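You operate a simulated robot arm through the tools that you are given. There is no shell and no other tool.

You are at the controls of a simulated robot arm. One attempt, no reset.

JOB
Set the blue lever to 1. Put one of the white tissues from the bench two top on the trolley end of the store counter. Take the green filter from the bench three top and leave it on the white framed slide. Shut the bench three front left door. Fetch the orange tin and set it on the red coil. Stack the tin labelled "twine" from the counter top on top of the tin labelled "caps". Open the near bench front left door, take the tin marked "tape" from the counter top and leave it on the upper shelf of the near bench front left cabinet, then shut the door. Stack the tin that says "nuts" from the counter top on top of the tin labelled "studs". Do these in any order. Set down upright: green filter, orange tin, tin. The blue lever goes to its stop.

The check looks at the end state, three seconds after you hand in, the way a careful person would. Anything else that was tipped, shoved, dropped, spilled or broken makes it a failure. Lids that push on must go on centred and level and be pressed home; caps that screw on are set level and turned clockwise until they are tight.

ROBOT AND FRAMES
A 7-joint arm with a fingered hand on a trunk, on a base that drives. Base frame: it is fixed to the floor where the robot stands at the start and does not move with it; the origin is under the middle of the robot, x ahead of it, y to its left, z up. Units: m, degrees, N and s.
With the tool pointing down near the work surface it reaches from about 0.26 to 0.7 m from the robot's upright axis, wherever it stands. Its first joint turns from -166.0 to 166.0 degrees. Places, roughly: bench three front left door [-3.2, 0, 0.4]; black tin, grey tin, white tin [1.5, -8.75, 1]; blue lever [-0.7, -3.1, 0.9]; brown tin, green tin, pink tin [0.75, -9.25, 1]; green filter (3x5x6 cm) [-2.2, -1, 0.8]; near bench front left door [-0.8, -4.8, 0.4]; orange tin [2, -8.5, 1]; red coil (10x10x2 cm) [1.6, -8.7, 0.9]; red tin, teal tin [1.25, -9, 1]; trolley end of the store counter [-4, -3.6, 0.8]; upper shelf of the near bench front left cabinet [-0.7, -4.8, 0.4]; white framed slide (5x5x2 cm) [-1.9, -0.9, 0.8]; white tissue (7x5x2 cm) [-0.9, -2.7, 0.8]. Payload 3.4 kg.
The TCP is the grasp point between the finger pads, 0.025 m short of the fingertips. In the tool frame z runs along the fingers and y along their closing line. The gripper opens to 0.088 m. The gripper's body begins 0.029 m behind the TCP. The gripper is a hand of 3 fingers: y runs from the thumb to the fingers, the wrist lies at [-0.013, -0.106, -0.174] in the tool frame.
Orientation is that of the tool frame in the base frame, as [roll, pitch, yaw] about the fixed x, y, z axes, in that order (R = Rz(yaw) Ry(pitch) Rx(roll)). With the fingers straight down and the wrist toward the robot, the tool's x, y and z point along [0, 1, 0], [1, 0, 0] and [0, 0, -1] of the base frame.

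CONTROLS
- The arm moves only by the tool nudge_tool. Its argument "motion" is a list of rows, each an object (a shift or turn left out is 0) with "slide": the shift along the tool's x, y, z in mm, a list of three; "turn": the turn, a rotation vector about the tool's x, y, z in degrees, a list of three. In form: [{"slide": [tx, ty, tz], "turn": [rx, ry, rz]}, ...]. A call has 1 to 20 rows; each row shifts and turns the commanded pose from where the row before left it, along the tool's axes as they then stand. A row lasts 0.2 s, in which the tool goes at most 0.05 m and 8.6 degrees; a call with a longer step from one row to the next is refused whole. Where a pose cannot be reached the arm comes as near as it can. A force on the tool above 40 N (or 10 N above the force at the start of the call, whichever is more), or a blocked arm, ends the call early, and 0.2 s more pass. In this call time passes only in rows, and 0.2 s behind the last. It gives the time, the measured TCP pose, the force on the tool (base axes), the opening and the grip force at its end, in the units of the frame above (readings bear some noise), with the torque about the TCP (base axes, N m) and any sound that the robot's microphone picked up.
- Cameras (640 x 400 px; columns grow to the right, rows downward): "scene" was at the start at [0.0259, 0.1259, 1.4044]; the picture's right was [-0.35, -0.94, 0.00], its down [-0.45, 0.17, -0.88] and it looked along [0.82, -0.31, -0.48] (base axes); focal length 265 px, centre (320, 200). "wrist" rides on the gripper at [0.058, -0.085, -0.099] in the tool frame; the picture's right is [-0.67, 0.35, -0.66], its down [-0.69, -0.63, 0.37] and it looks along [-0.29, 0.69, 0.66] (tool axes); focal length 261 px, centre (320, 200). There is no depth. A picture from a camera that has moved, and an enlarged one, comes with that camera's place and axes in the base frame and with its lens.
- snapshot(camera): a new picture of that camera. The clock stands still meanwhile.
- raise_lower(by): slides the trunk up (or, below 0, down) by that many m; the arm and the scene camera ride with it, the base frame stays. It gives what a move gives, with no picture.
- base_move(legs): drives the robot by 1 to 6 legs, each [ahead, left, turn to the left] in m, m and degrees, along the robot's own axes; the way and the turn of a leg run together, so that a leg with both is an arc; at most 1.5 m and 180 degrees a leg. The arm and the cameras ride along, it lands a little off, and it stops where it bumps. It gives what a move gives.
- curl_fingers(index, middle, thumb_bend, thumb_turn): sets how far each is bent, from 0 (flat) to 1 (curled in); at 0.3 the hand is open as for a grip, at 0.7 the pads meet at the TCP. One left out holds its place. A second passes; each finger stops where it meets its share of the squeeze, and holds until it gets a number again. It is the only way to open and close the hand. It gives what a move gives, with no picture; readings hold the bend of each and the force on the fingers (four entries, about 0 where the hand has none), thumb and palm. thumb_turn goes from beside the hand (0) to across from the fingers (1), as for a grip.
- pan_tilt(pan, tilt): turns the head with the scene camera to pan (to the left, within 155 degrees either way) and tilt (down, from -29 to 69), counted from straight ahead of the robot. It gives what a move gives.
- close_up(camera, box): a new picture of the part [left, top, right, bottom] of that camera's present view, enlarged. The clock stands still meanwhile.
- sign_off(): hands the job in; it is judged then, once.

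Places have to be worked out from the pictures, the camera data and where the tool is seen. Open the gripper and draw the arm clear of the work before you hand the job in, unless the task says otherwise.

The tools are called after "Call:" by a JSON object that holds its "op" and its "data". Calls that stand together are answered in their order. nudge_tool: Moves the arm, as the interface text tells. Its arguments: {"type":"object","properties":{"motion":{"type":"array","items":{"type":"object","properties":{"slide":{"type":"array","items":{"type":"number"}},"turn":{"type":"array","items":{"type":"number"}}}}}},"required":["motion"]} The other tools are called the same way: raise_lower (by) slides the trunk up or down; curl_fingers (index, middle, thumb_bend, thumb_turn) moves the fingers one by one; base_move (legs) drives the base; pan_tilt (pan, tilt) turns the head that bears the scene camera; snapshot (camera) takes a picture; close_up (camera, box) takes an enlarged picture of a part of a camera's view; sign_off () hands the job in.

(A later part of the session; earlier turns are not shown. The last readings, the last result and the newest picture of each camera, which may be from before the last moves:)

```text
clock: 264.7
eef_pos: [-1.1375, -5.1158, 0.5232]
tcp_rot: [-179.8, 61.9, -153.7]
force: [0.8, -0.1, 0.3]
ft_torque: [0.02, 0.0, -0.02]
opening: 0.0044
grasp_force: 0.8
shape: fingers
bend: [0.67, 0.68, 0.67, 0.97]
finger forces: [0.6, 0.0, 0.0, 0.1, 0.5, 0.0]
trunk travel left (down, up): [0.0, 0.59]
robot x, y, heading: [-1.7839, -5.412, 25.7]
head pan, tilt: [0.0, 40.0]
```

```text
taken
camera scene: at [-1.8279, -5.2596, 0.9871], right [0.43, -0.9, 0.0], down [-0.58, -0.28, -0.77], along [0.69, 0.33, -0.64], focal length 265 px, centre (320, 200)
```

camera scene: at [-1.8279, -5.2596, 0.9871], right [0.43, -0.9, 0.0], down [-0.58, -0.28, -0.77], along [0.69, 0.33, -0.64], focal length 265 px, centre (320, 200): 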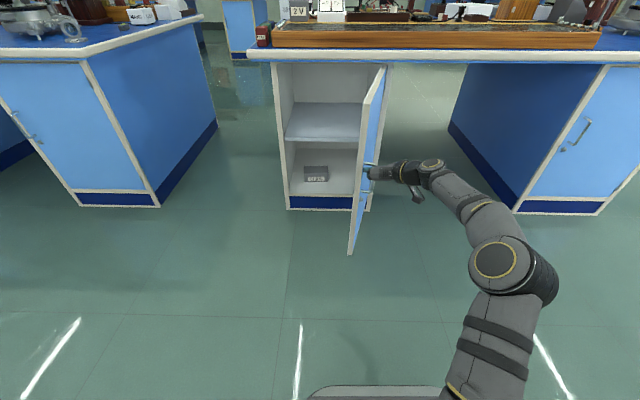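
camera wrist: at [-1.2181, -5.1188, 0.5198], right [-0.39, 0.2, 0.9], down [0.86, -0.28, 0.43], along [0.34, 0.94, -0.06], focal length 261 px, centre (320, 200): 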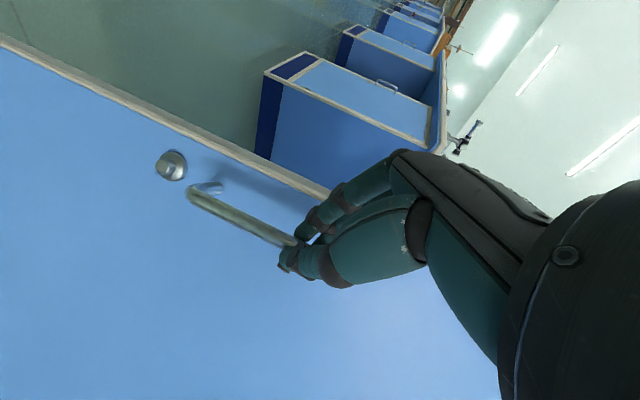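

Call:
{"op": "base_move", "data": {"legs": [[-0.002, -0.063, 0]]}}

Call:
{"op": "base_move", "data": {"legs": [[0.008, -0.045, 0]]}}

Call:
{"op": "snapshot", "data": {"camera": "scene"}}

Call:
{"op": "snapshot", "data": {"camera": "wrist"}}

```text
clock: 265.7
eef_pos: [-1.1108, -5.1748, 0.5226]
tcp_rot: [-179.8, 61.9, -153.6]
force: [0.1, -0.4, -1.1]
ft_torque: [-0.01, 0.01, 0.04]
opening: 0.0033
grasp_force: 0.2
shape: fingers
bend: [0.67, 0.68, 0.68, 0.97]
finger forces: [0.6, 0.4, 0.0, 0.0, 0.0, 0.0]
trunk travel left (down, up): [0.0, 0.59]
robot x, y, heading: [-1.757, -5.4703, 25.6]
head pan, tilt: [0.0, 40.0]
```

```text
clock: 266.6
eef_pos: [-1.0849, -5.2125, 0.5238]
tcp_rot: [-179.6, 61.8, -153.5]
force: [-5.4, -2.2, -4.4]
ft_torque: [-0.06, -0.16, 0.18]
opening: 0.0031
grasp_force: 4.0
shape: fingers
bend: [0.68, 0.68, 0.68, 0.97]
finger forces: [0.0, 7.1, 0.0, 0.1, 0.0, 0.1]
trunk travel left (down, up): [0.0, 0.59]
robot x, y, heading: [-1.7328, -5.5072, 25.9]
head pan, tilt: [0.0, 40.0]
```

```text
taken
camera scene: at [-1.7755, -5.355, 0.987], right [0.43, -0.9, 0.0], down [-0.58, -0.28, -0.77], along [0.69, 0.33, -0.64], focal length 265 px, centre (320, 200)
```

scene: 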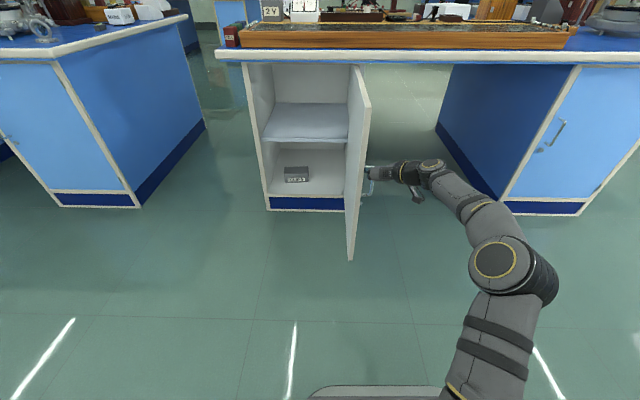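

```text
taken
camera wrist: at [-1.1517, -5.3398, 0.5193], right [-0.39, 0.2, 0.9], down [0.86, -0.28, 0.43], along [0.34, 0.94, -0.06], focal length 261 px, centre (320, 200)
```

wrist: 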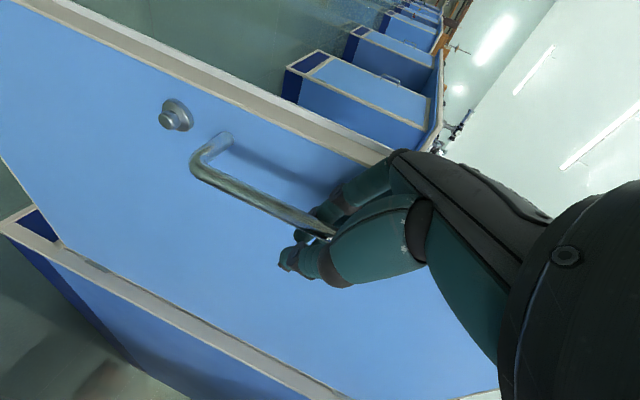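

The door stands open about 97°. I release the handle: thumb open fully, fingers partly, then withdraw straight back.

Call:
{"op": "curl_fingers", "data": {"thumb_bend": 0.3, "index": 0.58, "middle": 0.58}}

Call:
{"op": "snapshot", "data": {"camera": "wrist"}}

```text
clock: 267.6
eef_pos: [-1.0849, -5.2119, 0.522]
tcp_rot: [-179.7, 61.9, -153.6]
force: [-1.6, -0.3, -4.9]
ft_torque: [-0.14, -0.11, 0.05]
opening: 0.055
grasp_force: 2.5
shape: fingers
bend: [0.57, 0.57, 0.3, 0.97]
finger forces: [0.1, 4.4, 0.0, 0.0, 0.0, 0.0]
trunk travel left (down, up): [0.0, 0.59]
robot x, y, heading: [-1.73, -5.5073, 25.6]
head pan, tilt: [0.0, 40.0]
```

```text
taken
camera wrist: at [-1.1517, -5.3398, 0.5191], right [-0.39, 0.2, 0.9], down [0.86, -0.28, 0.43], along [0.34, 0.94, -0.06], focal length 261 px, centre (320, 200)
```

wrist: 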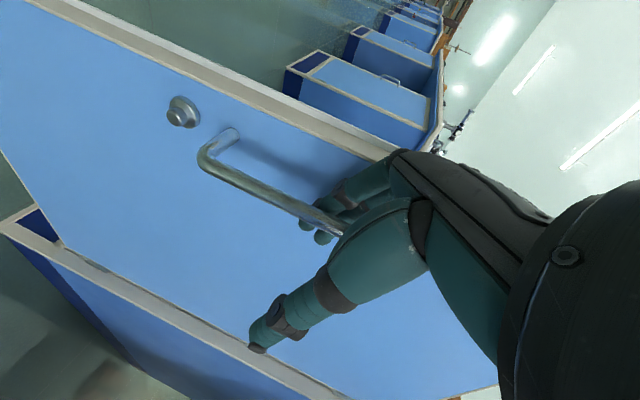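

Call:
{"op": "base_move", "data": {"legs": [[-0.06, 0, 0]]}}

Call:
{"op": "base_move", "data": {"legs": [[-0.12, -0.03, 0]]}}

Call:
{"op": "snapshot", "data": {"camera": "scene"}}

```text
clock: 268.6
eef_pos: [-1.1392, -5.2383, 0.5219]
tcp_rot: [-179.8, 61.9, -153.6]
force: [0.5, -0.1, 0.5]
ft_torque: [-0.01, -0.03, -0.01]
opening: 0.0551
grasp_force: 0.1
shape: fingers
bend: [0.57, 0.57, 0.3, 0.97]
finger forces: [0.0, 0.0, 0.1, 0.0, 0.0, 0.0]
trunk travel left (down, up): [0.0, 0.59]
robot x, y, heading: [-1.7891, -5.5337, 25.8]
head pan, tilt: [0.0, 40.0]
```

```text
clock: 269.8
eef_pos: [-1.2353, -5.3183, 0.523]
tcp_rot: [-179.7, 62.0, -153.5]
force: [-1.0, 0.3, 0.5]
ft_torque: [0.05, 0.02, -0.02]
opening: 0.0555
grasp_force: 0.0
shape: fingers
bend: [0.57, 0.57, 0.3, 0.97]
finger forces: [0.0, 0.0, 0.1, 0.0, 0.0, 0.0]
trunk travel left (down, up): [0.0, 0.59]
robot x, y, heading: [-1.8799, -5.6098, 25.6]
head pan, tilt: [0.0, 40.0]
```

```text
taken
camera scene: at [-1.9252, -5.4602, 0.987], right [0.43, -0.9, 0.0], down [-0.58, -0.28, -0.77], along [0.69, 0.33, -0.64], focal length 265 px, centre (320, 200)
```

scene: 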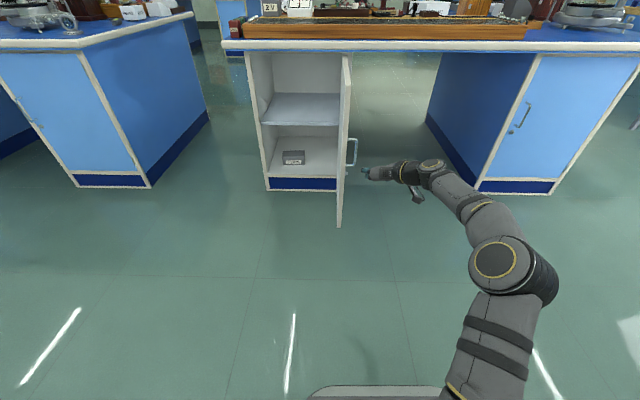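

The door stays open at about 95° with a clear view of the empty upper shelf (top ≈0.41). Now to the far counter for the tins: I raise the trunk, bring the tool back to pointing down, and look south.

Call:
{"op": "raise_lower", "data": {"by": 0.4}}

Call:
{"op": "nudge_tool", "data": {"motion": [{"turn": [0, 7.75, 0]}, {"turn": [0, 7.75, 0]}, {"turn": [0, 7.75, 0]}, {"turn": [0, 7.75, 0]}, {"turn": [0, 7.75, 0]}, {"turn": [0, 7.75, 0]}, {"turn": [0, 7.75, 0]}, {"turn": [0, 7.75, 0]}, {"turn": [0, 0, 8.4]}, {"turn": [0, 0, 8.4]}, {"turn": [0, 0, 8.4]}, {"turn": [0, 0, 8.4]}, {"turn": [0, 0, 8.4]}, {"turn": [0, 0, 8.4]}, {"turn": [0, 0, 8.4]}, {"turn": [0, 0, 8.4]}, {"turn": [0, 0, 8.4]}, {"turn": [0, 0, 8.4]}]}}

Call:
{"op": "pan_tilt", "data": {"pan": -90, "tilt": 20}}

Call:
{"op": "snapshot", "data": {"camera": "scene"}}

```text
clock: 273.7
eef_pos: [-1.2343, -5.3172, 0.9225]
tcp_rot: [-179.9, 62.0, -153.6]
force: [-0.1, 0.8, 0.7]
ft_torque: [-0.03, 0.02, -0.01]
opening: 0.055
grasp_force: 0.1
shape: fingers
bend: [0.57, 0.57, 0.3, 0.97]
finger forces: [0.1, 0.0, 0.1, 0.0, 0.0, 0.1]
trunk travel left (down, up): [-0.4, 0.19]
robot x, y, heading: [-1.8759, -5.6128, 25.8]
head pan, tilt: [0.0, 40.0]
```

```text
clock: 277.5
eef_pos: [-1.3482, -5.347, 0.8979]
tcp_rot: [-179.9, 0.1, 122.1]
force: [-0.3, -0.3, 0.9]
ft_torque: [-0.02, 0.02, -0.01]
opening: 0.0553
grasp_force: 0.2
shape: fingers
bend: [0.57, 0.57, 0.3, 0.98]
finger forces: [0.0, 0.1, 0.0, 0.0, 0.0, 0.1]
out of reach, approached as far as the arm can: row 3, 4, 5, 6, 7, 8
trunk travel left (down, up): [-0.4, 0.19]
robot x, y, heading: [-1.8805, -5.6184, 25.8]
head pan, tilt: [0.0, 40.0]
```

```text
clock: 279.1
eef_pos: [-1.3495, -5.3475, 0.8977]
tcp_rot: [-179.9, 0.1, 122.2]
force: [0.3, 0.8, 0.4]
ft_torque: [0.0, 0.02, 0.0]
opening: 0.0551
grasp_force: 0.1
shape: fingers
bend: [0.57, 0.57, 0.3, 0.98]
finger forces: [0.0, 0.2, 0.0, 0.0, 0.0, 0.0]
trunk travel left (down, up): [-0.4, 0.19]
robot x, y, heading: [-1.8809, -5.6106, 25.9]
head pan, tilt: [-90.0, 20.0]
```

```text
taken
camera scene: at [-1.9614, -5.5809, 1.4184], right [-0.9, -0.43, 0.0], down [-0.15, 0.31, -0.94], along [0.41, -0.85, -0.34], focal length 265 px, centre (320, 200)
```

scene: 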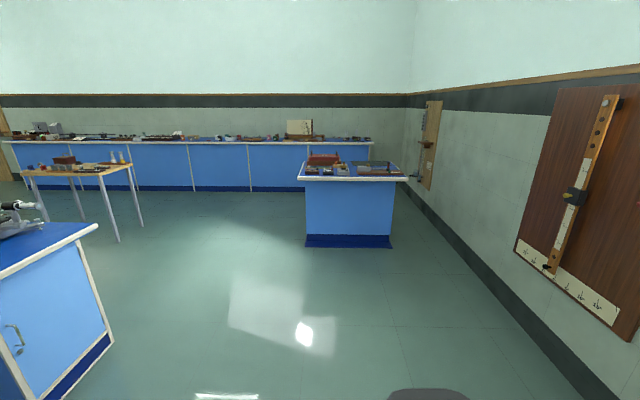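

A corridor leads to the far counter between a small bench and a wooden table. I raise and retract the arm, turn to face the counter (heading ≈-64.6°), and drive there in stages.

Call:
{"op": "nudge_tool", "data": {"motion": [{"slide": [0, -20, -40]}, {"slide": [0, -30, -35]}, {"slide": [0, -30, -35]}, {"slide": [0, -30, -35]}, {"slide": [0, -30, -35]}]}}

Call:
{"op": "curl_fingers", "data": {"index": 0.3, "middle": 0.3, "thumb_bend": 0.3}}

Call:
{"op": "base_move", "data": {"legs": [[0, 0, -90.5], [0.9, 0, 0], [0.8, 0, 0], [0, 1.45, 0], [1.2, 0, 0]]}}

Call:
{"op": "pan_tilt", "data": {"pan": 0, "tilt": 20}}

Call:
{"op": "snapshot", "data": {"camera": "scene"}}

```text
clock: 280.3
eef_pos: [-1.4661, -5.42, 1.0771]
tcp_rot: [-179.7, 0.1, 122.2]
force: [0.4, 0.0, 0.3]
ft_torque: [-0.01, 0.03, 0.0]
opening: 0.0552
grasp_force: 0.2
shape: fingers
bend: [0.57, 0.57, 0.3, 0.98]
finger forces: [0.0, 0.0, 0.0, 0.1, 0.1, 0.0]
trunk travel left (down, up): [-0.4, 0.19]
robot x, y, heading: [-1.8842, -5.6121, 25.7]
head pan, tilt: [-90.0, 20.0]
```

```text
clock: 281.3
eef_pos: [-1.467, -5.4201, 1.0772]
tcp_rot: [-179.8, 0.1, 122.2]
force: [-0.1, -1.2, 0.1]
ft_torque: [0.0, 0.01, -0.01]
opening: 0.0846
grasp_force: 0.0
shape: fingers
bend: [0.3, 0.3, 0.3, 0.98]
finger forces: [0.1, 0.0, 0.0, 0.0, 0.0, 0.0]
trunk travel left (down, up): [-0.4, 0.19]
robot x, y, heading: [-1.885, -5.6122, 25.7]
head pan, tilt: [-90.0, 20.0]
```

```text
clock: 306.2
eef_pos: [0.8751, -8.0079, 1.0772]
tcp_rot: [-179.9, 0.1, 32.6]
force: [-0.7, -0.1, 0.3]
ft_torque: [-0.04, 0.01, 0.0]
opening: 0.0845
grasp_force: 0.2
shape: fingers
bend: [0.3, 0.3, 0.3, 0.98]
finger forces: [0.0, 0.0, 0.0, 0.0, 0.0, 0.0]
trunk travel left (down, up): [-0.4, 0.19]
robot x, y, heading: [0.68, -7.5967, -64.0]
head pan, tilt: [-90.0, 20.0]
```

```text
clock: 307.9
eef_pos: [0.8757, -8.0085, 1.0772]
tcp_rot: [-179.9, 0.2, 32.6]
force: [0.0, 0.6, 0.2]
ft_torque: [-0.02, -0.01, 0.0]
opening: 0.0842
grasp_force: 0.0
shape: fingers
bend: [0.3, 0.3, 0.3, 0.98]
finger forces: [0.0, 0.0, 0.0, 0.1, 0.0, 0.0]
trunk travel left (down, up): [-0.4, 0.19]
robot x, y, heading: [0.6809, -7.5974, -64.0]
head pan, tilt: [0.0, 20.0]
```

```text
taken
camera scene: at [0.8362, -7.5576, 1.4185], right [-0.9, -0.44, 0.0], down [-0.15, 0.31, -0.94], along [0.41, -0.84, -0.34], focal length 265 px, centre (320, 200)
```

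scene: 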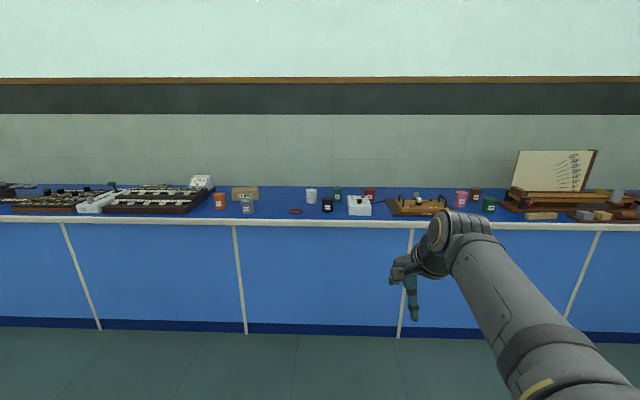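

Call:
{"op": "close_up", "data": {"camera": "scene", "box": [200, 170, 400, 230]}}

Call:
{"op": "close_up", "data": {"camera": "scene", "box": [380, 170, 520, 230]}}

```text
3.20 times, centred on (300, 200) of scene
camera zoom: at [0.8362, -7.5576, 1.4185], right [-0.9, -0.44, 0.0], down [-0.15, 0.31, -0.94], along [0.41, -0.84, -0.34], focal length 848 px, centre (384, 200)
```

zoom: 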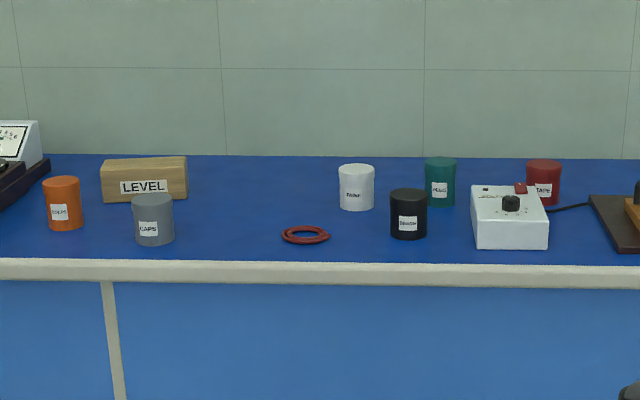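

```text
4.57 times, centred on (450, 200) of scene
camera zoom: at [0.8362, -7.5576, 1.4185], right [-0.9, -0.44, 0.0], down [-0.15, 0.31, -0.94], along [0.41, -0.84, -0.34], focal length 1211 px, centre (-274, 200)
```

zoom: 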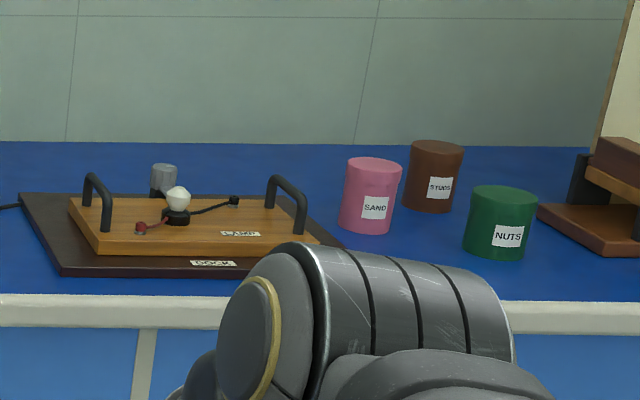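

Call:
{"op": "close_up", "data": {"camera": "scene", "box": [296, 180, 356, 220]}}

Call:
{"op": "close_up", "data": {"camera": "scene", "box": [205, 180, 265, 220]}}

```text
10.00 times, centred on (326, 200) of scene
camera zoom: at [0.8362, -7.5576, 1.4185], right [-0.9, -0.44, 0.0], down [-0.15, 0.31, -0.94], along [0.41, -0.84, -0.34], focal length 2648 px, centre (260, 200)
```

zoom: 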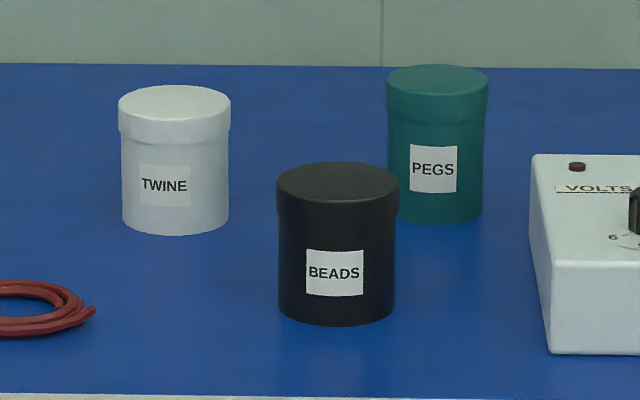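

```text
10.00 times, centred on (235, 200) of scene
camera zoom: at [0.8362, -7.5576, 1.4185], right [-0.9, -0.44, 0.0], down [-0.15, 0.31, -0.94], along [0.41, -0.84, -0.34], focal length 2648 px, centre (1170, 200)
```

zoom: 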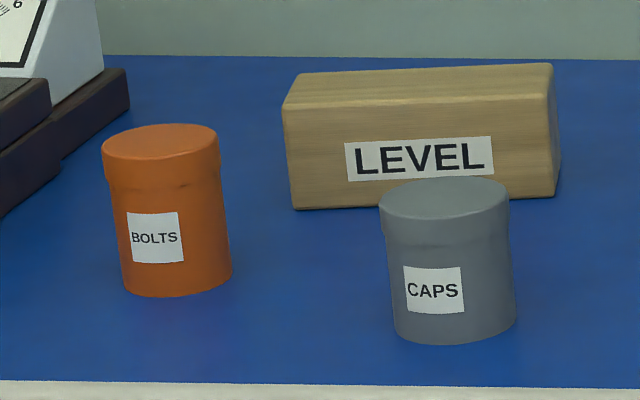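

Labels read: white=TWINE, grey=CAPS, red=TAPE, green=NUTS, brown=STUDS, orange=BOLTS (the orange tin), black=BEADS, teal=PEGS, pink=SAND. I drive closer to the orange/grey/coil/white group and re-measure.

Call:
{"op": "base_move", "data": {"legs": [[0.3, 0.42, 0], [0.3, 0, -0.6]]}}

Call:
{"op": "pan_tilt", "data": {"pan": 0, "tilt": 35}}

Call:
{"op": "snapshot", "data": {"camera": "scene"}}

Call:
{"op": "snapshot", "data": {"camera": "wrist"}}

```text
clock: 312.6
eef_pos: [1.517, -8.3663, 1.0778]
tcp_rot: [-179.9, 0.1, 32.2]
force: [1.1, 0.3, 0.1]
ft_torque: [0.0, 0.01, 0.03]
opening: 0.0845
grasp_force: 0.1
shape: fingers
bend: [0.3, 0.3, 0.3, 0.98]
finger forces: [0.1, 0.1, 0.1, 0.1, 0.1, 0.0]
trunk travel left (down, up): [-0.4, 0.19]
robot x, y, heading: [1.3245, -7.9546, -64.4]
head pan, tilt: [0.0, 20.0]
```

```text
clock: 313.3
eef_pos: [1.5167, -8.3664, 1.0774]
tcp_rot: [-179.8, 0.2, 32.2]
force: [0.1, -0.1, 0.0]
ft_torque: [-0.01, -0.01, 0.0]
opening: 0.0844
grasp_force: 0.1
shape: fingers
bend: [0.3, 0.3, 0.3, 0.98]
finger forces: [0.0, 0.0, 0.1, 0.1, 0.0, 0.1]
trunk travel left (down, up): [-0.4, 0.19]
robot x, y, heading: [1.3223, -7.9562, -64.2]
head pan, tilt: [0.0, 35.0]
```

```text
taken
camera scene: at [1.4788, -7.9105, 1.3947], right [-0.9, -0.43, 0.0], down [-0.25, 0.52, -0.82], along [0.35, -0.74, -0.57], focal length 265 px, centre (320, 200)
```

scene: 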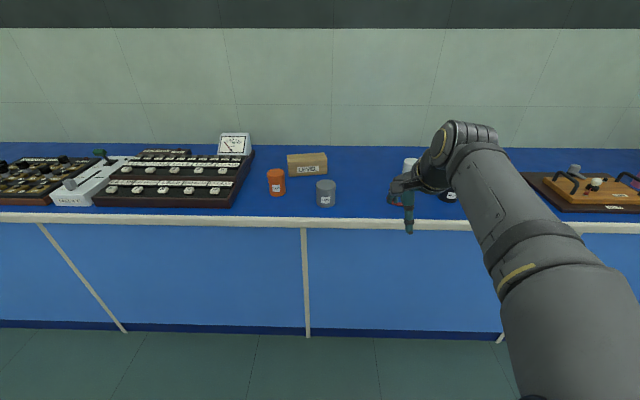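

```text
taken
camera wrist: at [1.5194, -8.2641, 1.1777], right [-0.38, -0.65, 0.66], down [-0.92, 0.17, -0.36], along [0.13, -0.74, -0.66], focal length 261 px, centre (320, 200)
```

wrist: 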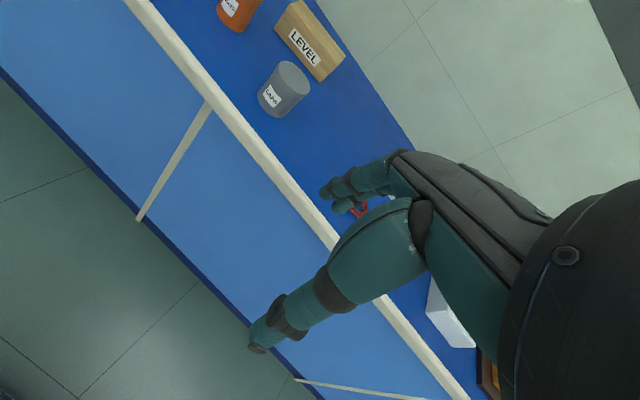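

Call:
{"op": "close_up", "data": {"camera": "scene", "box": [250, 140, 350, 210]}}

Call:
{"op": "close_up", "data": {"camera": "wrist", "box": [200, 0, 360, 140]}}

```text
5.71 times, centred on (300, 175) of scene
camera zoom: at [1.4788, -7.9105, 1.3947], right [-0.9, -0.43, 0.0], down [-0.25, 0.52, -0.82], along [0.35, -0.74, -0.57], focal length 1513 px, centre (434, 343)
```

zoom: 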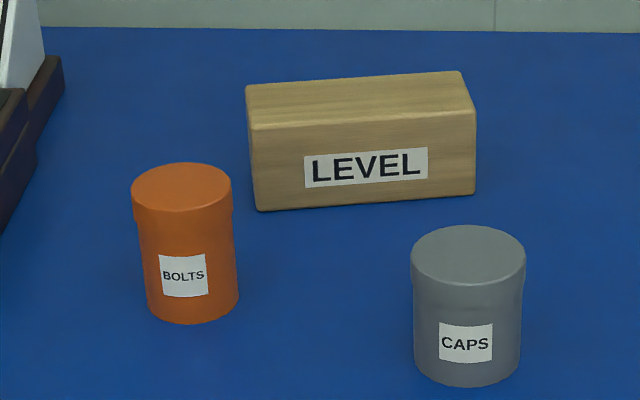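

```text
2.86 times, centred on (280, 70) of wrist
camera zoom: at [1.5194, -8.2641, 1.1777], right [-0.38, -0.65, 0.66], down [-0.92, 0.17, -0.36], along [0.13, -0.74, -0.66], focal length 745 px, centre (434, 571)
```

zoom: 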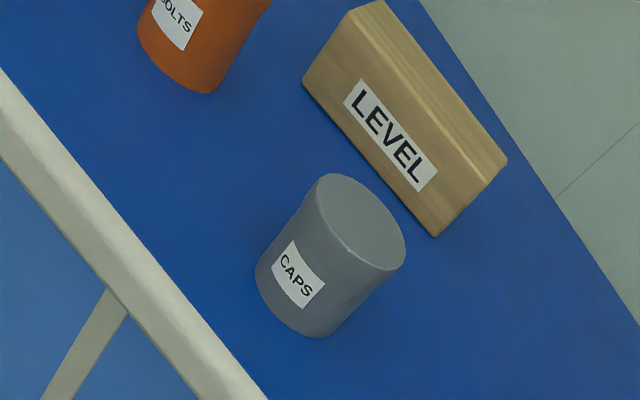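

Counter top comes out at ≈0.847, tins ≈69 mm Ø lid, 72 mm tall; grey CAPS at ≈(1.796,-8.613), orange ≈(1.99,-8.60). I move 30 cm closer and measure everything again.

Call:
{"op": "base_move", "data": {"legs": [[0.29, 0, -0.3]]}}

Call:
{"op": "pan_tilt", "data": {"pan": 0, "tilt": 50}}

Call:
{"op": "snapshot", "data": {"camera": "scene"}}

Call:
{"op": "snapshot", "data": {"camera": "wrist"}}

```text
clock: 315.3
eef_pos: [1.6381, -8.6309, 1.078]
tcp_rot: [-179.9, 0.0, 31.9]
force: [-0.1, 0.8, -0.9]
ft_torque: [0.01, -0.01, 0.0]
opening: 0.0845
grasp_force: 0.0
shape: fingers
bend: [0.3, 0.3, 0.3, 0.98]
finger forces: [0.0, 0.0, 0.1, 0.0, 0.0, 0.1]
trunk travel left (down, up): [-0.4, 0.19]
robot x, y, heading: [1.4505, -8.2199, -64.5]
head pan, tilt: [0.0, 35.0]
```

```text
clock: 316.1
eef_pos: [1.6386, -8.6307, 1.0775]
tcp_rot: [-179.9, 0.2, 31.8]
force: [-0.1, -0.3, -0.5]
ft_torque: [0.0, 0.0, -0.01]
opening: 0.0844
grasp_force: 0.0
shape: fingers
bend: [0.3, 0.3, 0.3, 0.98]
finger forces: [0.0, 0.0, 0.0, 0.0, 0.1, 0.0]
trunk travel left (down, up): [-0.4, 0.19]
robot x, y, heading: [1.4497, -8.2116, -64.9]
head pan, tilt: [0.0, 50.0]
```

```text
taken
camera scene: at [1.5994, -8.1639, 1.3729], right [-0.9, -0.43, 0.0], down [-0.33, 0.69, -0.64], along [0.27, -0.58, -0.77], focal length 265 px, centre (320, 200)
```

scene: 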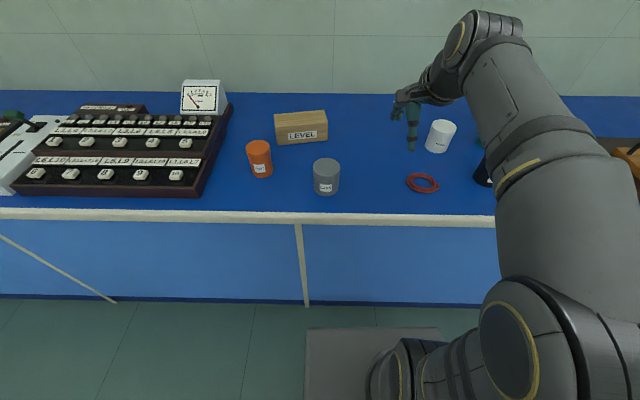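

```text
taken
camera wrist: at [1.6425, -8.5278, 1.1777], right [-0.38, -0.65, 0.66], down [-0.92, 0.17, -0.36], along [0.12, -0.74, -0.66], focal length 261 px, centre (320, 200)
```

wrist: 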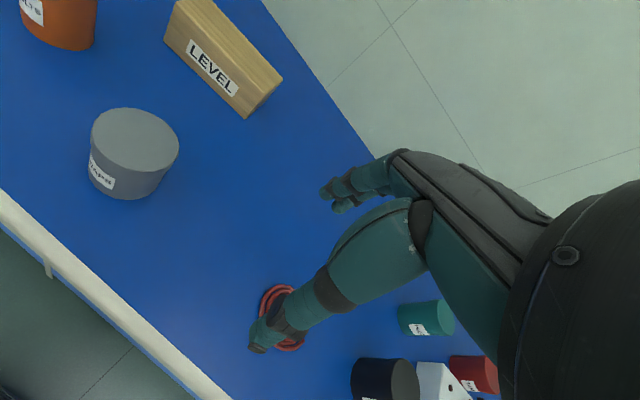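

Call:
{"op": "close_up", "data": {"camera": "scene", "box": [230, 100, 350, 210]}}

Call:
{"op": "close_up", "data": {"camera": "scene", "box": [380, 100, 500, 210]}}

```text
3.64 times, centred on (290, 155) of scene
camera zoom: at [1.5994, -8.1639, 1.3729], right [-0.9, -0.43, 0.0], down [-0.33, 0.69, -0.64], along [0.27, -0.58, -0.77], focal length 963 px, centre (429, 364)
```

zoom: 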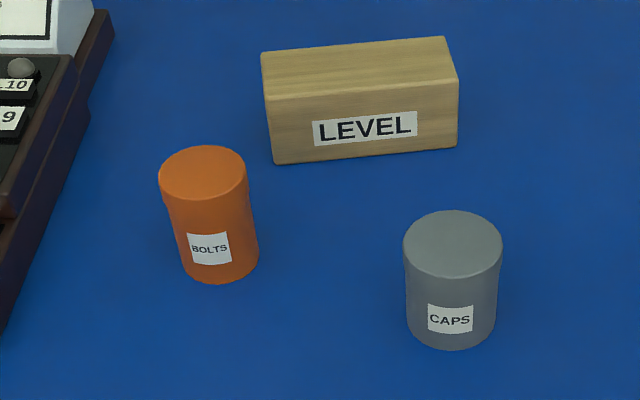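

```text
3.64 times, centred on (440, 155) of scene
camera zoom: at [1.5994, -8.1639, 1.3729], right [-0.9, -0.43, 0.0], down [-0.33, 0.69, -0.64], along [0.27, -0.58, -0.77], focal length 963 px, centre (-116, 364)
```

zoom: 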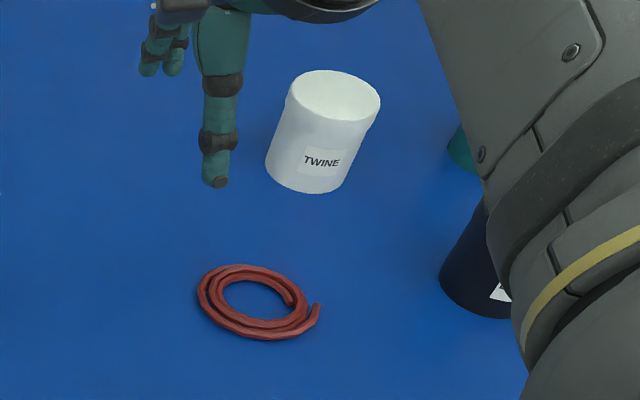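

I have consistent positions: orange ≈(1.983,-8.591) top ≈0.93, grey CAPS ≈(1.791,-8.607), coil ≈(1.562,-8.729), white TWINE ≈(1.555,-8.912). First the orange tin: open wide and move over it.

Call:
{"op": "curl_fingers", "data": {"index": 0.26, "middle": 0.26, "thumb_bend": 0.26}}

Call:
{"op": "nudge_tool", "data": {"motion": [{"turn": [0, 0, 6.5]}, {"slide": [36.5, 12.4, 6.4]}, {"slide": [36.5, 12.4, 6.4]}, {"slide": [36.5, 12.4, 6.4]}, {"slide": [36.5, 12.4, 6.4]}, {"slide": [36.5, 12.4, 6.4]}, {"slide": [36.5, 12.4, 6.4]}, {"slide": [36.5, 12.4, 6.4]}, {"slide": [36.5, 12.4, 6.4]}, {"slide": [36.5, 12.4, 6.4]}]}}

Call:
{"op": "snapshot", "data": {"camera": "wrist"}}

Call:
{"op": "snapshot", "data": {"camera": "scene"}}

```text
clock: 317.1
eef_pos: [1.6399, -8.6305, 1.0784]
tcp_rot: [-179.9, 0.1, 31.8]
force: [-0.4, -0.4, -0.1]
ft_torque: [0.02, -0.03, -0.01]
opening: 0.0918
grasp_force: 0.1
shape: fingers
bend: [0.26, 0.26, 0.26, 0.98]
finger forces: [0.1, 0.0, 0.0, 0.0, 0.1, 0.1]
trunk travel left (down, up): [-0.4, 0.19]
robot x, y, heading: [1.4467, -8.2191, -64.9]
head pan, tilt: [0.0, 50.0]
```

```text
clock: 319.3
eef_pos: [1.9833, -8.5902, 1.0174]
tcp_rot: [-179.8, 0.3, 25.4]
force: [-1.2, -0.4, 0.2]
ft_torque: [0.0, 0.0, 0.0]
opening: 0.0924
grasp_force: 0.1
shape: fingers
bend: [0.26, 0.26, 0.26, 0.98]
finger forces: [0.0, 0.1, 0.0, 0.0, 0.0, 0.0]
trunk travel left (down, up): [-0.4, 0.19]
robot x, y, heading: [1.4504, -8.2174, -64.7]
head pan, tilt: [0.0, 50.0]
```

```text
taken
camera wrist: at [1.9992, -8.4892, 1.1175], right [-0.45, -0.6, 0.66], down [-0.89, 0.28, -0.36], along [0.04, -0.75, -0.66], focal length 261 px, centre (320, 200)
```

wrist: 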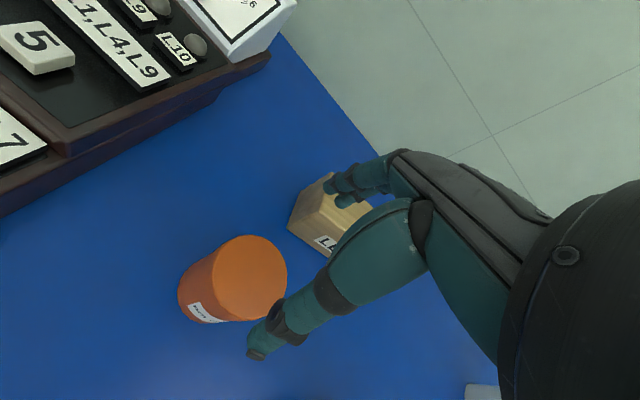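

```text
taken
camera scene: at [1.5999, -8.164, 1.3728], right [-0.9, -0.43, 0.0], down [-0.33, 0.69, -0.64], along [0.27, -0.58, -0.77], focal length 265 px, centre (320, 200)
```

scene: 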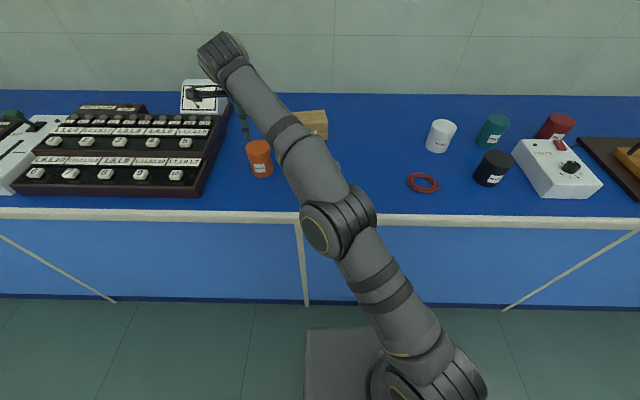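

Call:
{"op": "close_up", "data": {"camera": "wrist", "box": [160, 200, 320, 340]}}

Call:
{"op": "close_up", "data": {"camera": "scene", "box": [180, 80, 320, 200]}}

```text
2.86 times, centred on (240, 270) of wrist
camera zoom: at [1.9992, -8.4892, 1.1175], right [-0.45, -0.6, 0.66], down [-0.89, 0.28, -0.36], along [0.04, -0.75, -0.66], focal length 745 px, centre (549, 0)
```

zoom: 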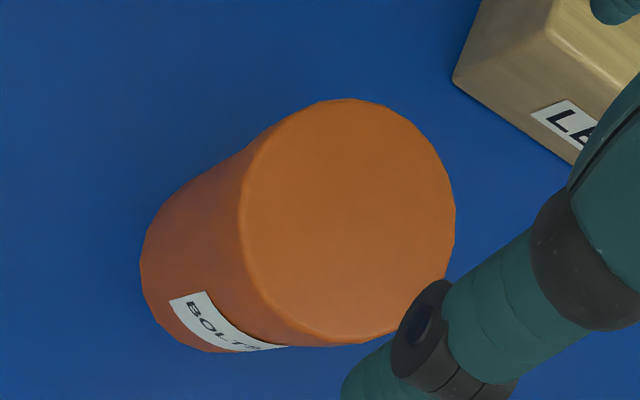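

```text
3.33 times, centred on (250, 140) of scene
camera zoom: at [1.5999, -8.164, 1.3728], right [-0.9, -0.43, 0.0], down [-0.33, 0.69, -0.64], along [0.27, -0.58, -0.77], focal length 883 px, centre (553, 400)
```

zoom: 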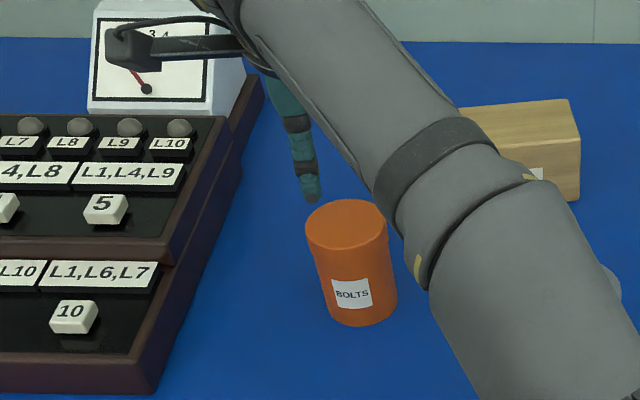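

Orange tin top measured at (1.978,-8.588,0.9325). I correct by ~6 mm and descend until the fingertips are just above its rim.

Call:
{"op": "nudge_tool", "data": {"motion": [{"slide": [-4, -4, 25]}, {"slide": [0, 0, 25]}]}}

Call:
{"op": "snapshot", "data": {"camera": "wrist"}}

Call:
{"op": "close_up", "data": {"camera": "scene", "box": [180, 80, 320, 200]}}

```text
clock: 319.9
eef_pos: [1.9775, -8.5886, 0.9666]
tcp_rot: [-179.9, 0.1, 25.3]
force: [0.2, 0.1, 0.6]
ft_torque: [0.0, 0.01, 0.0]
opening: 0.0922
grasp_force: 0.1
shape: fingers
bend: [0.26, 0.26, 0.26, 0.98]
finger forces: [0.1, 0.1, 0.0, 0.0, 0.0, 0.0]
trunk travel left (down, up): [-0.4, 0.19]
robot x, y, heading: [1.4502, -8.2134, -64.8]
head pan, tilt: [0.0, 50.0]
```

```text
taken
camera wrist: at [1.9927, -8.4876, 1.0684], right [-0.45, -0.6, 0.66], down [-0.89, 0.28, -0.36], along [0.04, -0.75, -0.66], focal length 261 px, centre (320, 200)
```

wrist: 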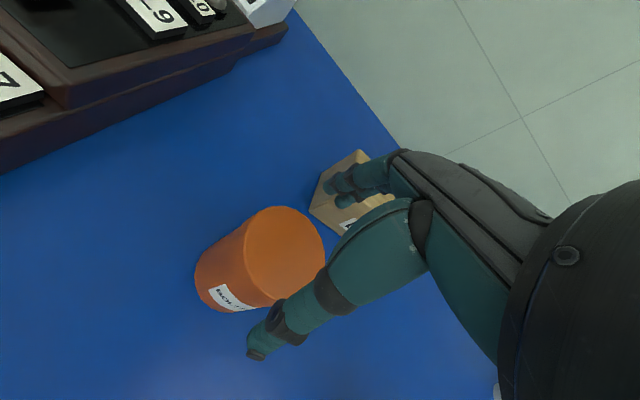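

```text
3.33 times, centred on (250, 140) of scene
camera zoom: at [1.5994, -8.1638, 1.3729], right [-0.9, -0.43, 0.0], down [-0.33, 0.69, -0.64], along [0.27, -0.58, -0.77], focal length 883 px, centre (553, 400)
```

zoom: 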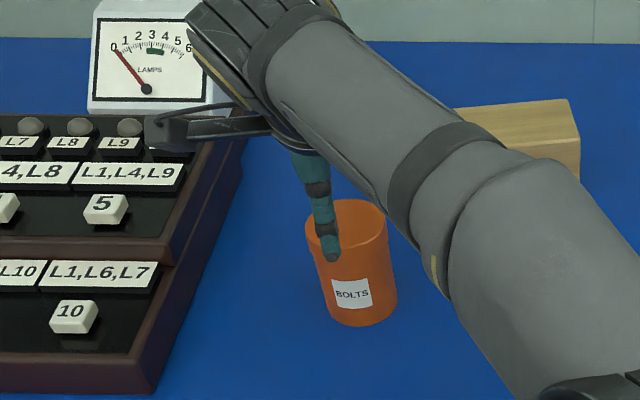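

Aligned. Descend in steps around the tin.

Call:
{"op": "nudge_tool", "data": {"motion": [{"slide": [0, 0, 10]}, {"slide": [0, 0, 10]}]}}

Call:
{"op": "nudge_tool", "data": {"motion": [{"slide": [0, 0, 12]}, {"slide": [0, 0, 12]}]}}

Call:
{"op": "nudge_tool", "data": {"motion": [{"slide": [0, 0, 12]}]}}

Call:
{"op": "snapshot", "data": {"camera": "wrist"}}

```text
clock: 320.5
eef_pos: [1.9779, -8.5882, 0.9488]
tcp_rot: [-179.9, 0.0, 25.3]
force: [0.1, -0.2, -1.3]
ft_torque: [0.02, 0.0, 0.01]
opening: 0.0923
grasp_force: 0.0
shape: fingers
bend: [0.26, 0.26, 0.26, 0.98]
finger forces: [0.1, 0.0, 0.0, 0.1, 0.0, 0.0]
trunk travel left (down, up): [-0.4, 0.19]
robot x, y, heading: [1.4537, -8.2174, -64.8]
head pan, tilt: [0.0, 50.0]
```

```text
clock: 321.1
eef_pos: [1.9767, -8.5891, 0.9254]
tcp_rot: [-179.9, 0.1, 25.4]
force: [-0.6, 0.0, -0.5]
ft_torque: [0.01, 0.03, -0.02]
opening: 0.0922
grasp_force: 0.0
shape: fingers
bend: [0.26, 0.26, 0.26, 0.98]
finger forces: [0.0, 0.0, 0.1, 0.0, 0.1, 0.1]
trunk travel left (down, up): [-0.4, 0.19]
robot x, y, heading: [1.4488, -8.2149, -64.6]
head pan, tilt: [0.0, 50.0]
```

```text
clock: 321.5
eef_pos: [1.9772, -8.5881, 0.9137]
tcp_rot: [-179.9, 0.1, 25.3]
force: [-0.3, -0.2, 1.6]
ft_torque: [-0.01, -0.02, -0.04]
opening: 0.0929
grasp_force: 0.8
shape: fingers
bend: [0.26, 0.26, 0.26, 0.98]
finger forces: [1.6, 0.0, 0.1, 0.0, 0.3, 0.1]
trunk travel left (down, up): [-0.4, 0.19]
robot x, y, heading: [1.4539, -8.2147, -64.9]
head pan, tilt: [0.0, 50.0]
```

```text
taken
camera wrist: at [1.9927, -8.4871, 1.0132], right [-0.46, -0.6, 0.66], down [-0.89, 0.28, -0.36], along [0.04, -0.75, -0.66], focal length 261 px, centre (320, 200)
```

wrist: 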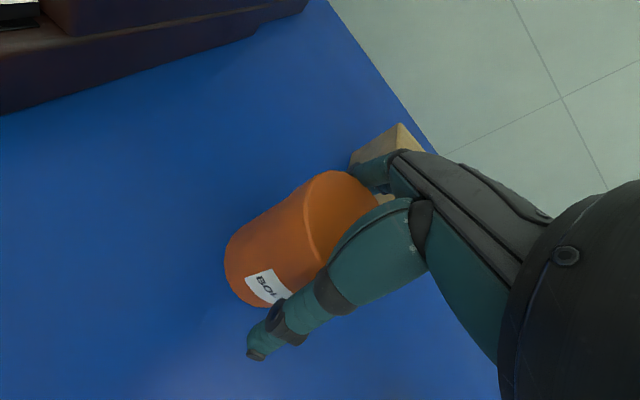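

Fingers now embrace the tin (light touch). I close the grip.

Call:
{"op": "curl_fingers", "data": {"index": 0.5, "middle": 0.5, "thumb_bend": 0.5}}

Call:
{"op": "snapshot", "data": {"camera": "wrist"}}

Call:
{"op": "close_up", "data": {"camera": "scene", "box": [180, 80, 320, 200]}}

```text
clock: 322.5
eef_pos: [1.9775, -8.588, 0.9135]
tcp_rot: [180.0, 0.1, 25.4]
force: [1.4, -2.5, 7.7]
ft_torque: [-0.23, -0.14, 0.03]
opening: 0.0665
grasp_force: 23.8
shape: fingers
bend: [0.36, 0.47, 0.46, 0.97]
finger forces: [23.4, 2.5, 0.1, 0.1, 21.3, 0.0]
trunk travel left (down, up): [-0.4, 0.19]
robot x, y, heading: [1.4468, -8.2155, -64.7]
head pan, tilt: [0.0, 50.0]
```

```text
taken
camera wrist: at [1.9925, -8.487, 1.0135], right [-0.46, -0.6, 0.66], down [-0.89, 0.28, -0.36], along [0.04, -0.75, -0.66], focal length 261 px, centre (320, 200)
```

wrist: 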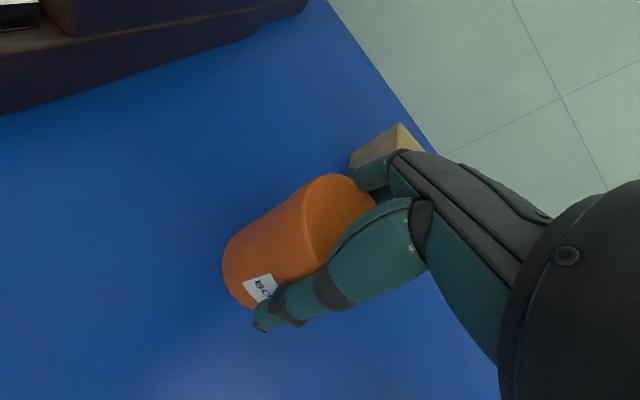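

```text
3.33 times, centred on (250, 140) of scene
camera zoom: at [1.599, -8.1637, 1.373], right [-0.9, -0.43, 0.0], down [-0.33, 0.69, -0.64], along [0.28, -0.58, -0.77], focal length 883 px, centre (553, 400)
```

zoom: 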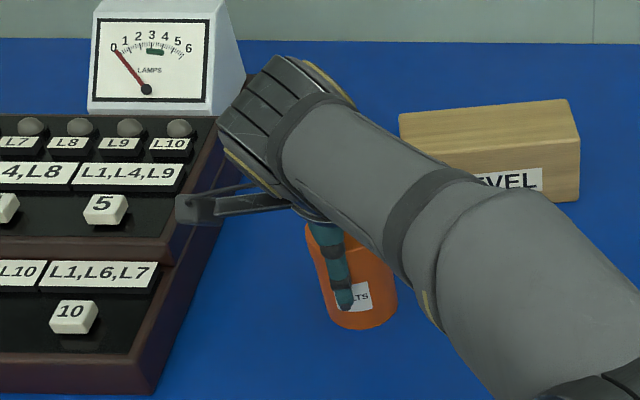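

Firm grip between index and thumb. I lift slowly and check that the whole tin rises.

Call:
{"op": "nudge_tool", "data": {"motion": [{"slide": [0, 0, -5]}, {"slide": [0, 0, -10]}, {"slide": [0, 0, -20]}]}}

Call:
{"op": "snapshot", "data": {"camera": "wrist"}}

Call:
{"op": "close_up", "data": {"camera": "scene", "box": [180, 80, 320, 200]}}

```text
clock: 323.3
eef_pos: [1.9765, -8.587, 0.9488]
tcp_rot: [-179.8, 0.1, 25.3]
force: [-0.4, 1.5, -1.3]
ft_torque: [0.01, -0.04, 0.01]
opening: 0.0657
grasp_force: 21.8
shape: fingers
bend: [0.37, 0.48, 0.46, 0.97]
finger forces: [19.3, 1.8, 0.0, 0.0, 22.2, 0.1]
trunk travel left (down, up): [-0.4, 0.19]
robot x, y, heading: [1.4474, -8.2161, -64.8]
head pan, tilt: [0.0, 50.0]
```

```text
taken
camera wrist: at [1.9929, -8.4863, 1.0481], right [-0.45, -0.6, 0.66], down [-0.89, 0.28, -0.36], along [0.04, -0.75, -0.66], focal length 261 px, centre (320, 200)
```

wrist: 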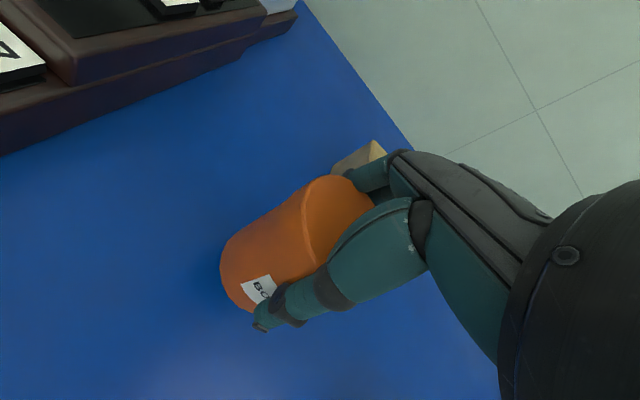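

```text
3.33 times, centred on (250, 140) of scene
camera zoom: at [1.5995, -8.1639, 1.3728], right [-0.9, -0.43, 0.0], down [-0.33, 0.69, -0.64], along [0.27, -0.58, -0.77], focal length 883 px, centre (553, 400)
```

zoom: 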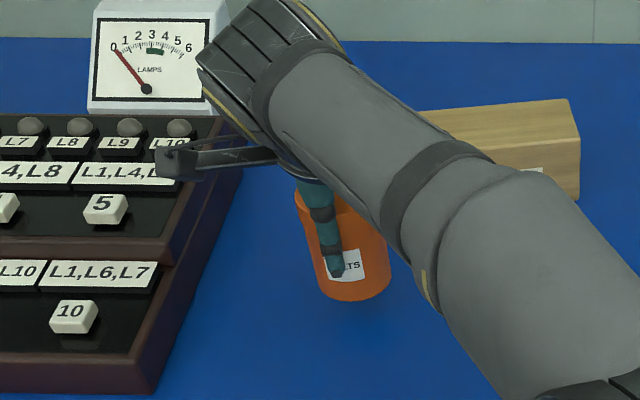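

The tin lifts as one piece. I raise it to clear the grey tin and carry it over the red coil.

Call:
{"op": "nudge_tool", "data": {"motion": [{"slide": [0, 0, -40]}, {"slide": [0, 0, -45]}, {"slide": [-43.5, -4.9, 0]}, {"slide": [-43.5, -4.9, 0]}, {"slide": [-43.5, -4.9, 0]}, {"slide": [-43.5, -4.9, 0]}, {"slide": [-43.5, -4.9, 0]}, {"slide": [-43.5, -4.9, 0]}, {"slide": [-43.5, -4.9, 0]}, {"slide": [-43.5, -4.9, 0]}, {"slide": [-43.5, -4.9, 0]}, {"slide": [-43.5, -4.9, 0]}]}}

Call:
{"op": "snapshot", "data": {"camera": "wrist"}}

Call:
{"op": "snapshot", "data": {"camera": "scene"}}

```text
clock: 325.9
eef_pos: [1.5622, -8.7301, 1.0337]
tcp_rot: [-179.8, 0.1, 25.3]
force: [0.1, -0.3, -2.2]
ft_torque: [-0.03, 0.03, -0.02]
opening: 0.0645
grasp_force: 19.1
shape: fingers
bend: [0.38, 0.48, 0.46, 0.97]
finger forces: [17.3, 1.4, 0.0, 0.0, 19.4, 0.0]
trunk travel left (down, up): [-0.4, 0.19]
robot x, y, heading: [1.4508, -8.2139, -64.6]
head pan, tilt: [0.0, 50.0]
```

```text
taken
camera wrist: at [1.5769, -8.6293, 1.1342], right [-0.45, -0.6, 0.66], down [-0.89, 0.28, -0.36], along [0.04, -0.75, -0.66], focal length 261 px, centre (320, 200)
```

wrist: 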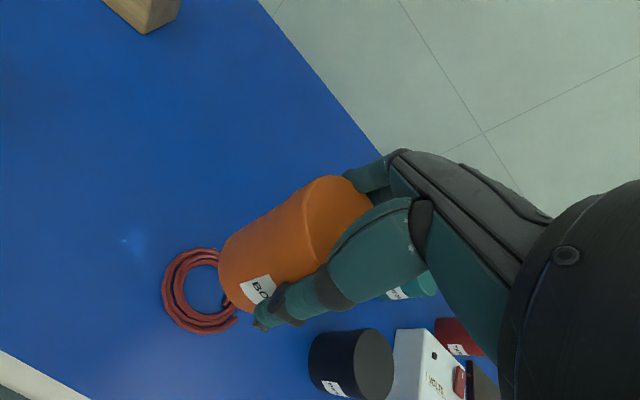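

```text
taken
camera scene: at [1.5993, -8.1641, 1.3729], right [-0.9, -0.43, 0.0], down [-0.33, 0.69, -0.64], along [0.27, -0.58, -0.77], focal length 265 px, centre (320, 200)
```

scene: 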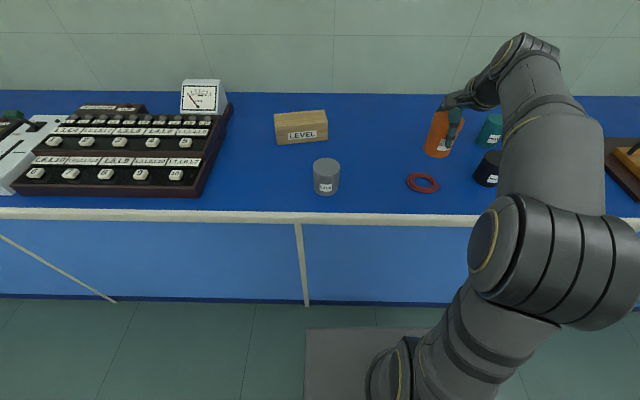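

Call:
{"op": "close_up", "data": {"camera": "wrist", "box": [140, 150, 400, 350]}}

Call:
{"op": "close_up", "data": {"camera": "scene", "box": [390, 90, 510, 210]}}

```text
2.00 times, centred on (270, 250) of wrist
camera zoom: at [1.5769, -8.6293, 1.1342], right [-0.45, -0.6, 0.66], down [-0.89, 0.28, -0.36], along [0.04, -0.75, -0.66], focal length 521 px, centre (420, 100)
```

zoom: 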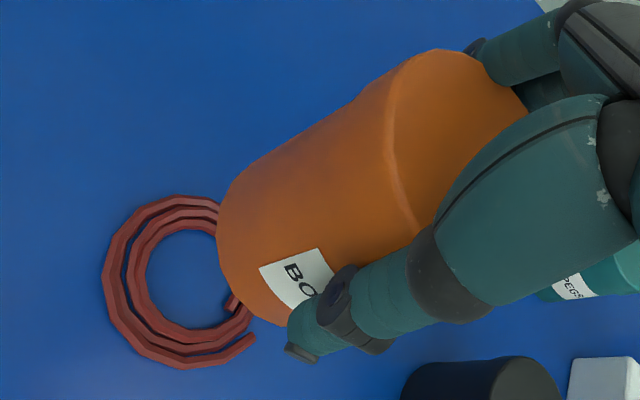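

```text
3.33 times, centred on (450, 150) of scene
camera zoom: at [1.5993, -8.1641, 1.3729], right [-0.9, -0.43, 0.0], down [-0.33, 0.69, -0.64], along [0.27, -0.58, -0.77], focal length 883 px, centre (-113, 367)
```

zoom: 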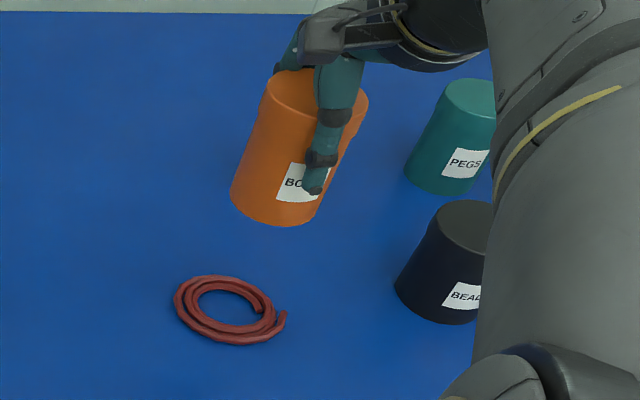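

The tin hangs vertical and centred over the coil. I lower it to just above contact, then in small steps.

Call:
{"op": "nudge_tool", "data": {"motion": [{"slide": [0, 0, 30]}, {"slide": [0, 0, 30]}, {"slide": [0, 0, 28]}]}}

Call:
{"op": "close_up", "data": {"camera": "scene", "box": [390, 90, 510, 210]}}

Call:
{"op": "close_up", "data": {"camera": "wrist", "box": [140, 150, 400, 350]}}

```text
clock: 326.7
eef_pos: [1.5623, -8.7305, 0.9462]
tcp_rot: [-179.9, 0.2, 25.3]
force: [-0.5, 0.5, -2.1]
ft_torque: [-0.04, 0.0, 0.04]
opening: 0.0639
grasp_force: 19.5
shape: fingers
bend: [0.38, 0.48, 0.46, 0.97]
finger forces: [16.8, 1.4, 0.0, 0.1, 19.1, 0.0]
trunk travel left (down, up): [-0.4, 0.19]
robot x, y, heading: [1.4489, -8.2173, -64.7]
head pan, tilt: [0.0, 50.0]
```

```text
3.33 times, centred on (450, 150) of scene
camera zoom: at [1.5994, -8.164, 1.3729], right [-0.9, -0.43, 0.0], down [-0.33, 0.69, -0.64], along [0.27, -0.58, -0.77], focal length 883 px, centre (-113, 367)
```

zoom: 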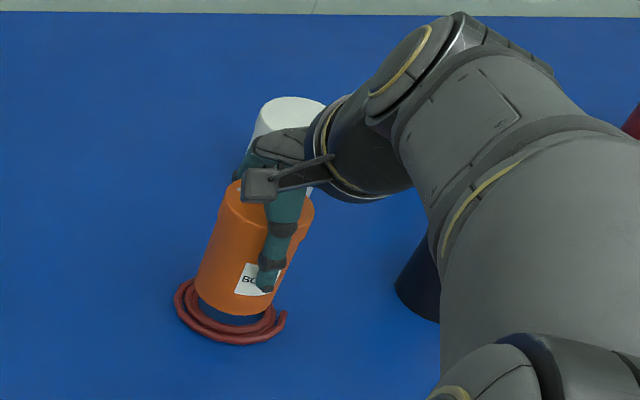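

```text
2.00 times, centred on (270, 250) of wrist
camera zoom: at [1.5781, -8.629, 1.0452], right [-0.45, -0.6, 0.66], down [-0.89, 0.28, -0.36], along [0.04, -0.75, -0.66], focal length 521 px, centre (420, 100)
```

zoom: 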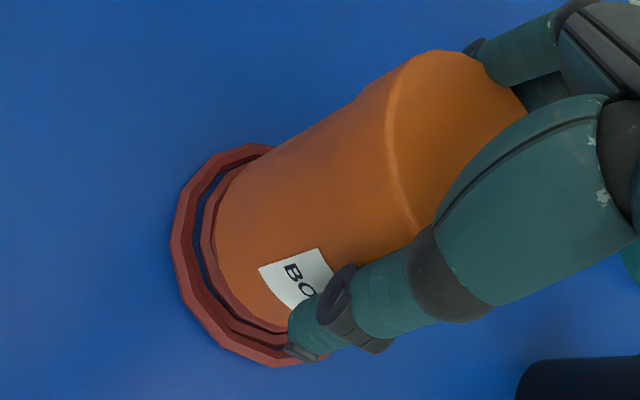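

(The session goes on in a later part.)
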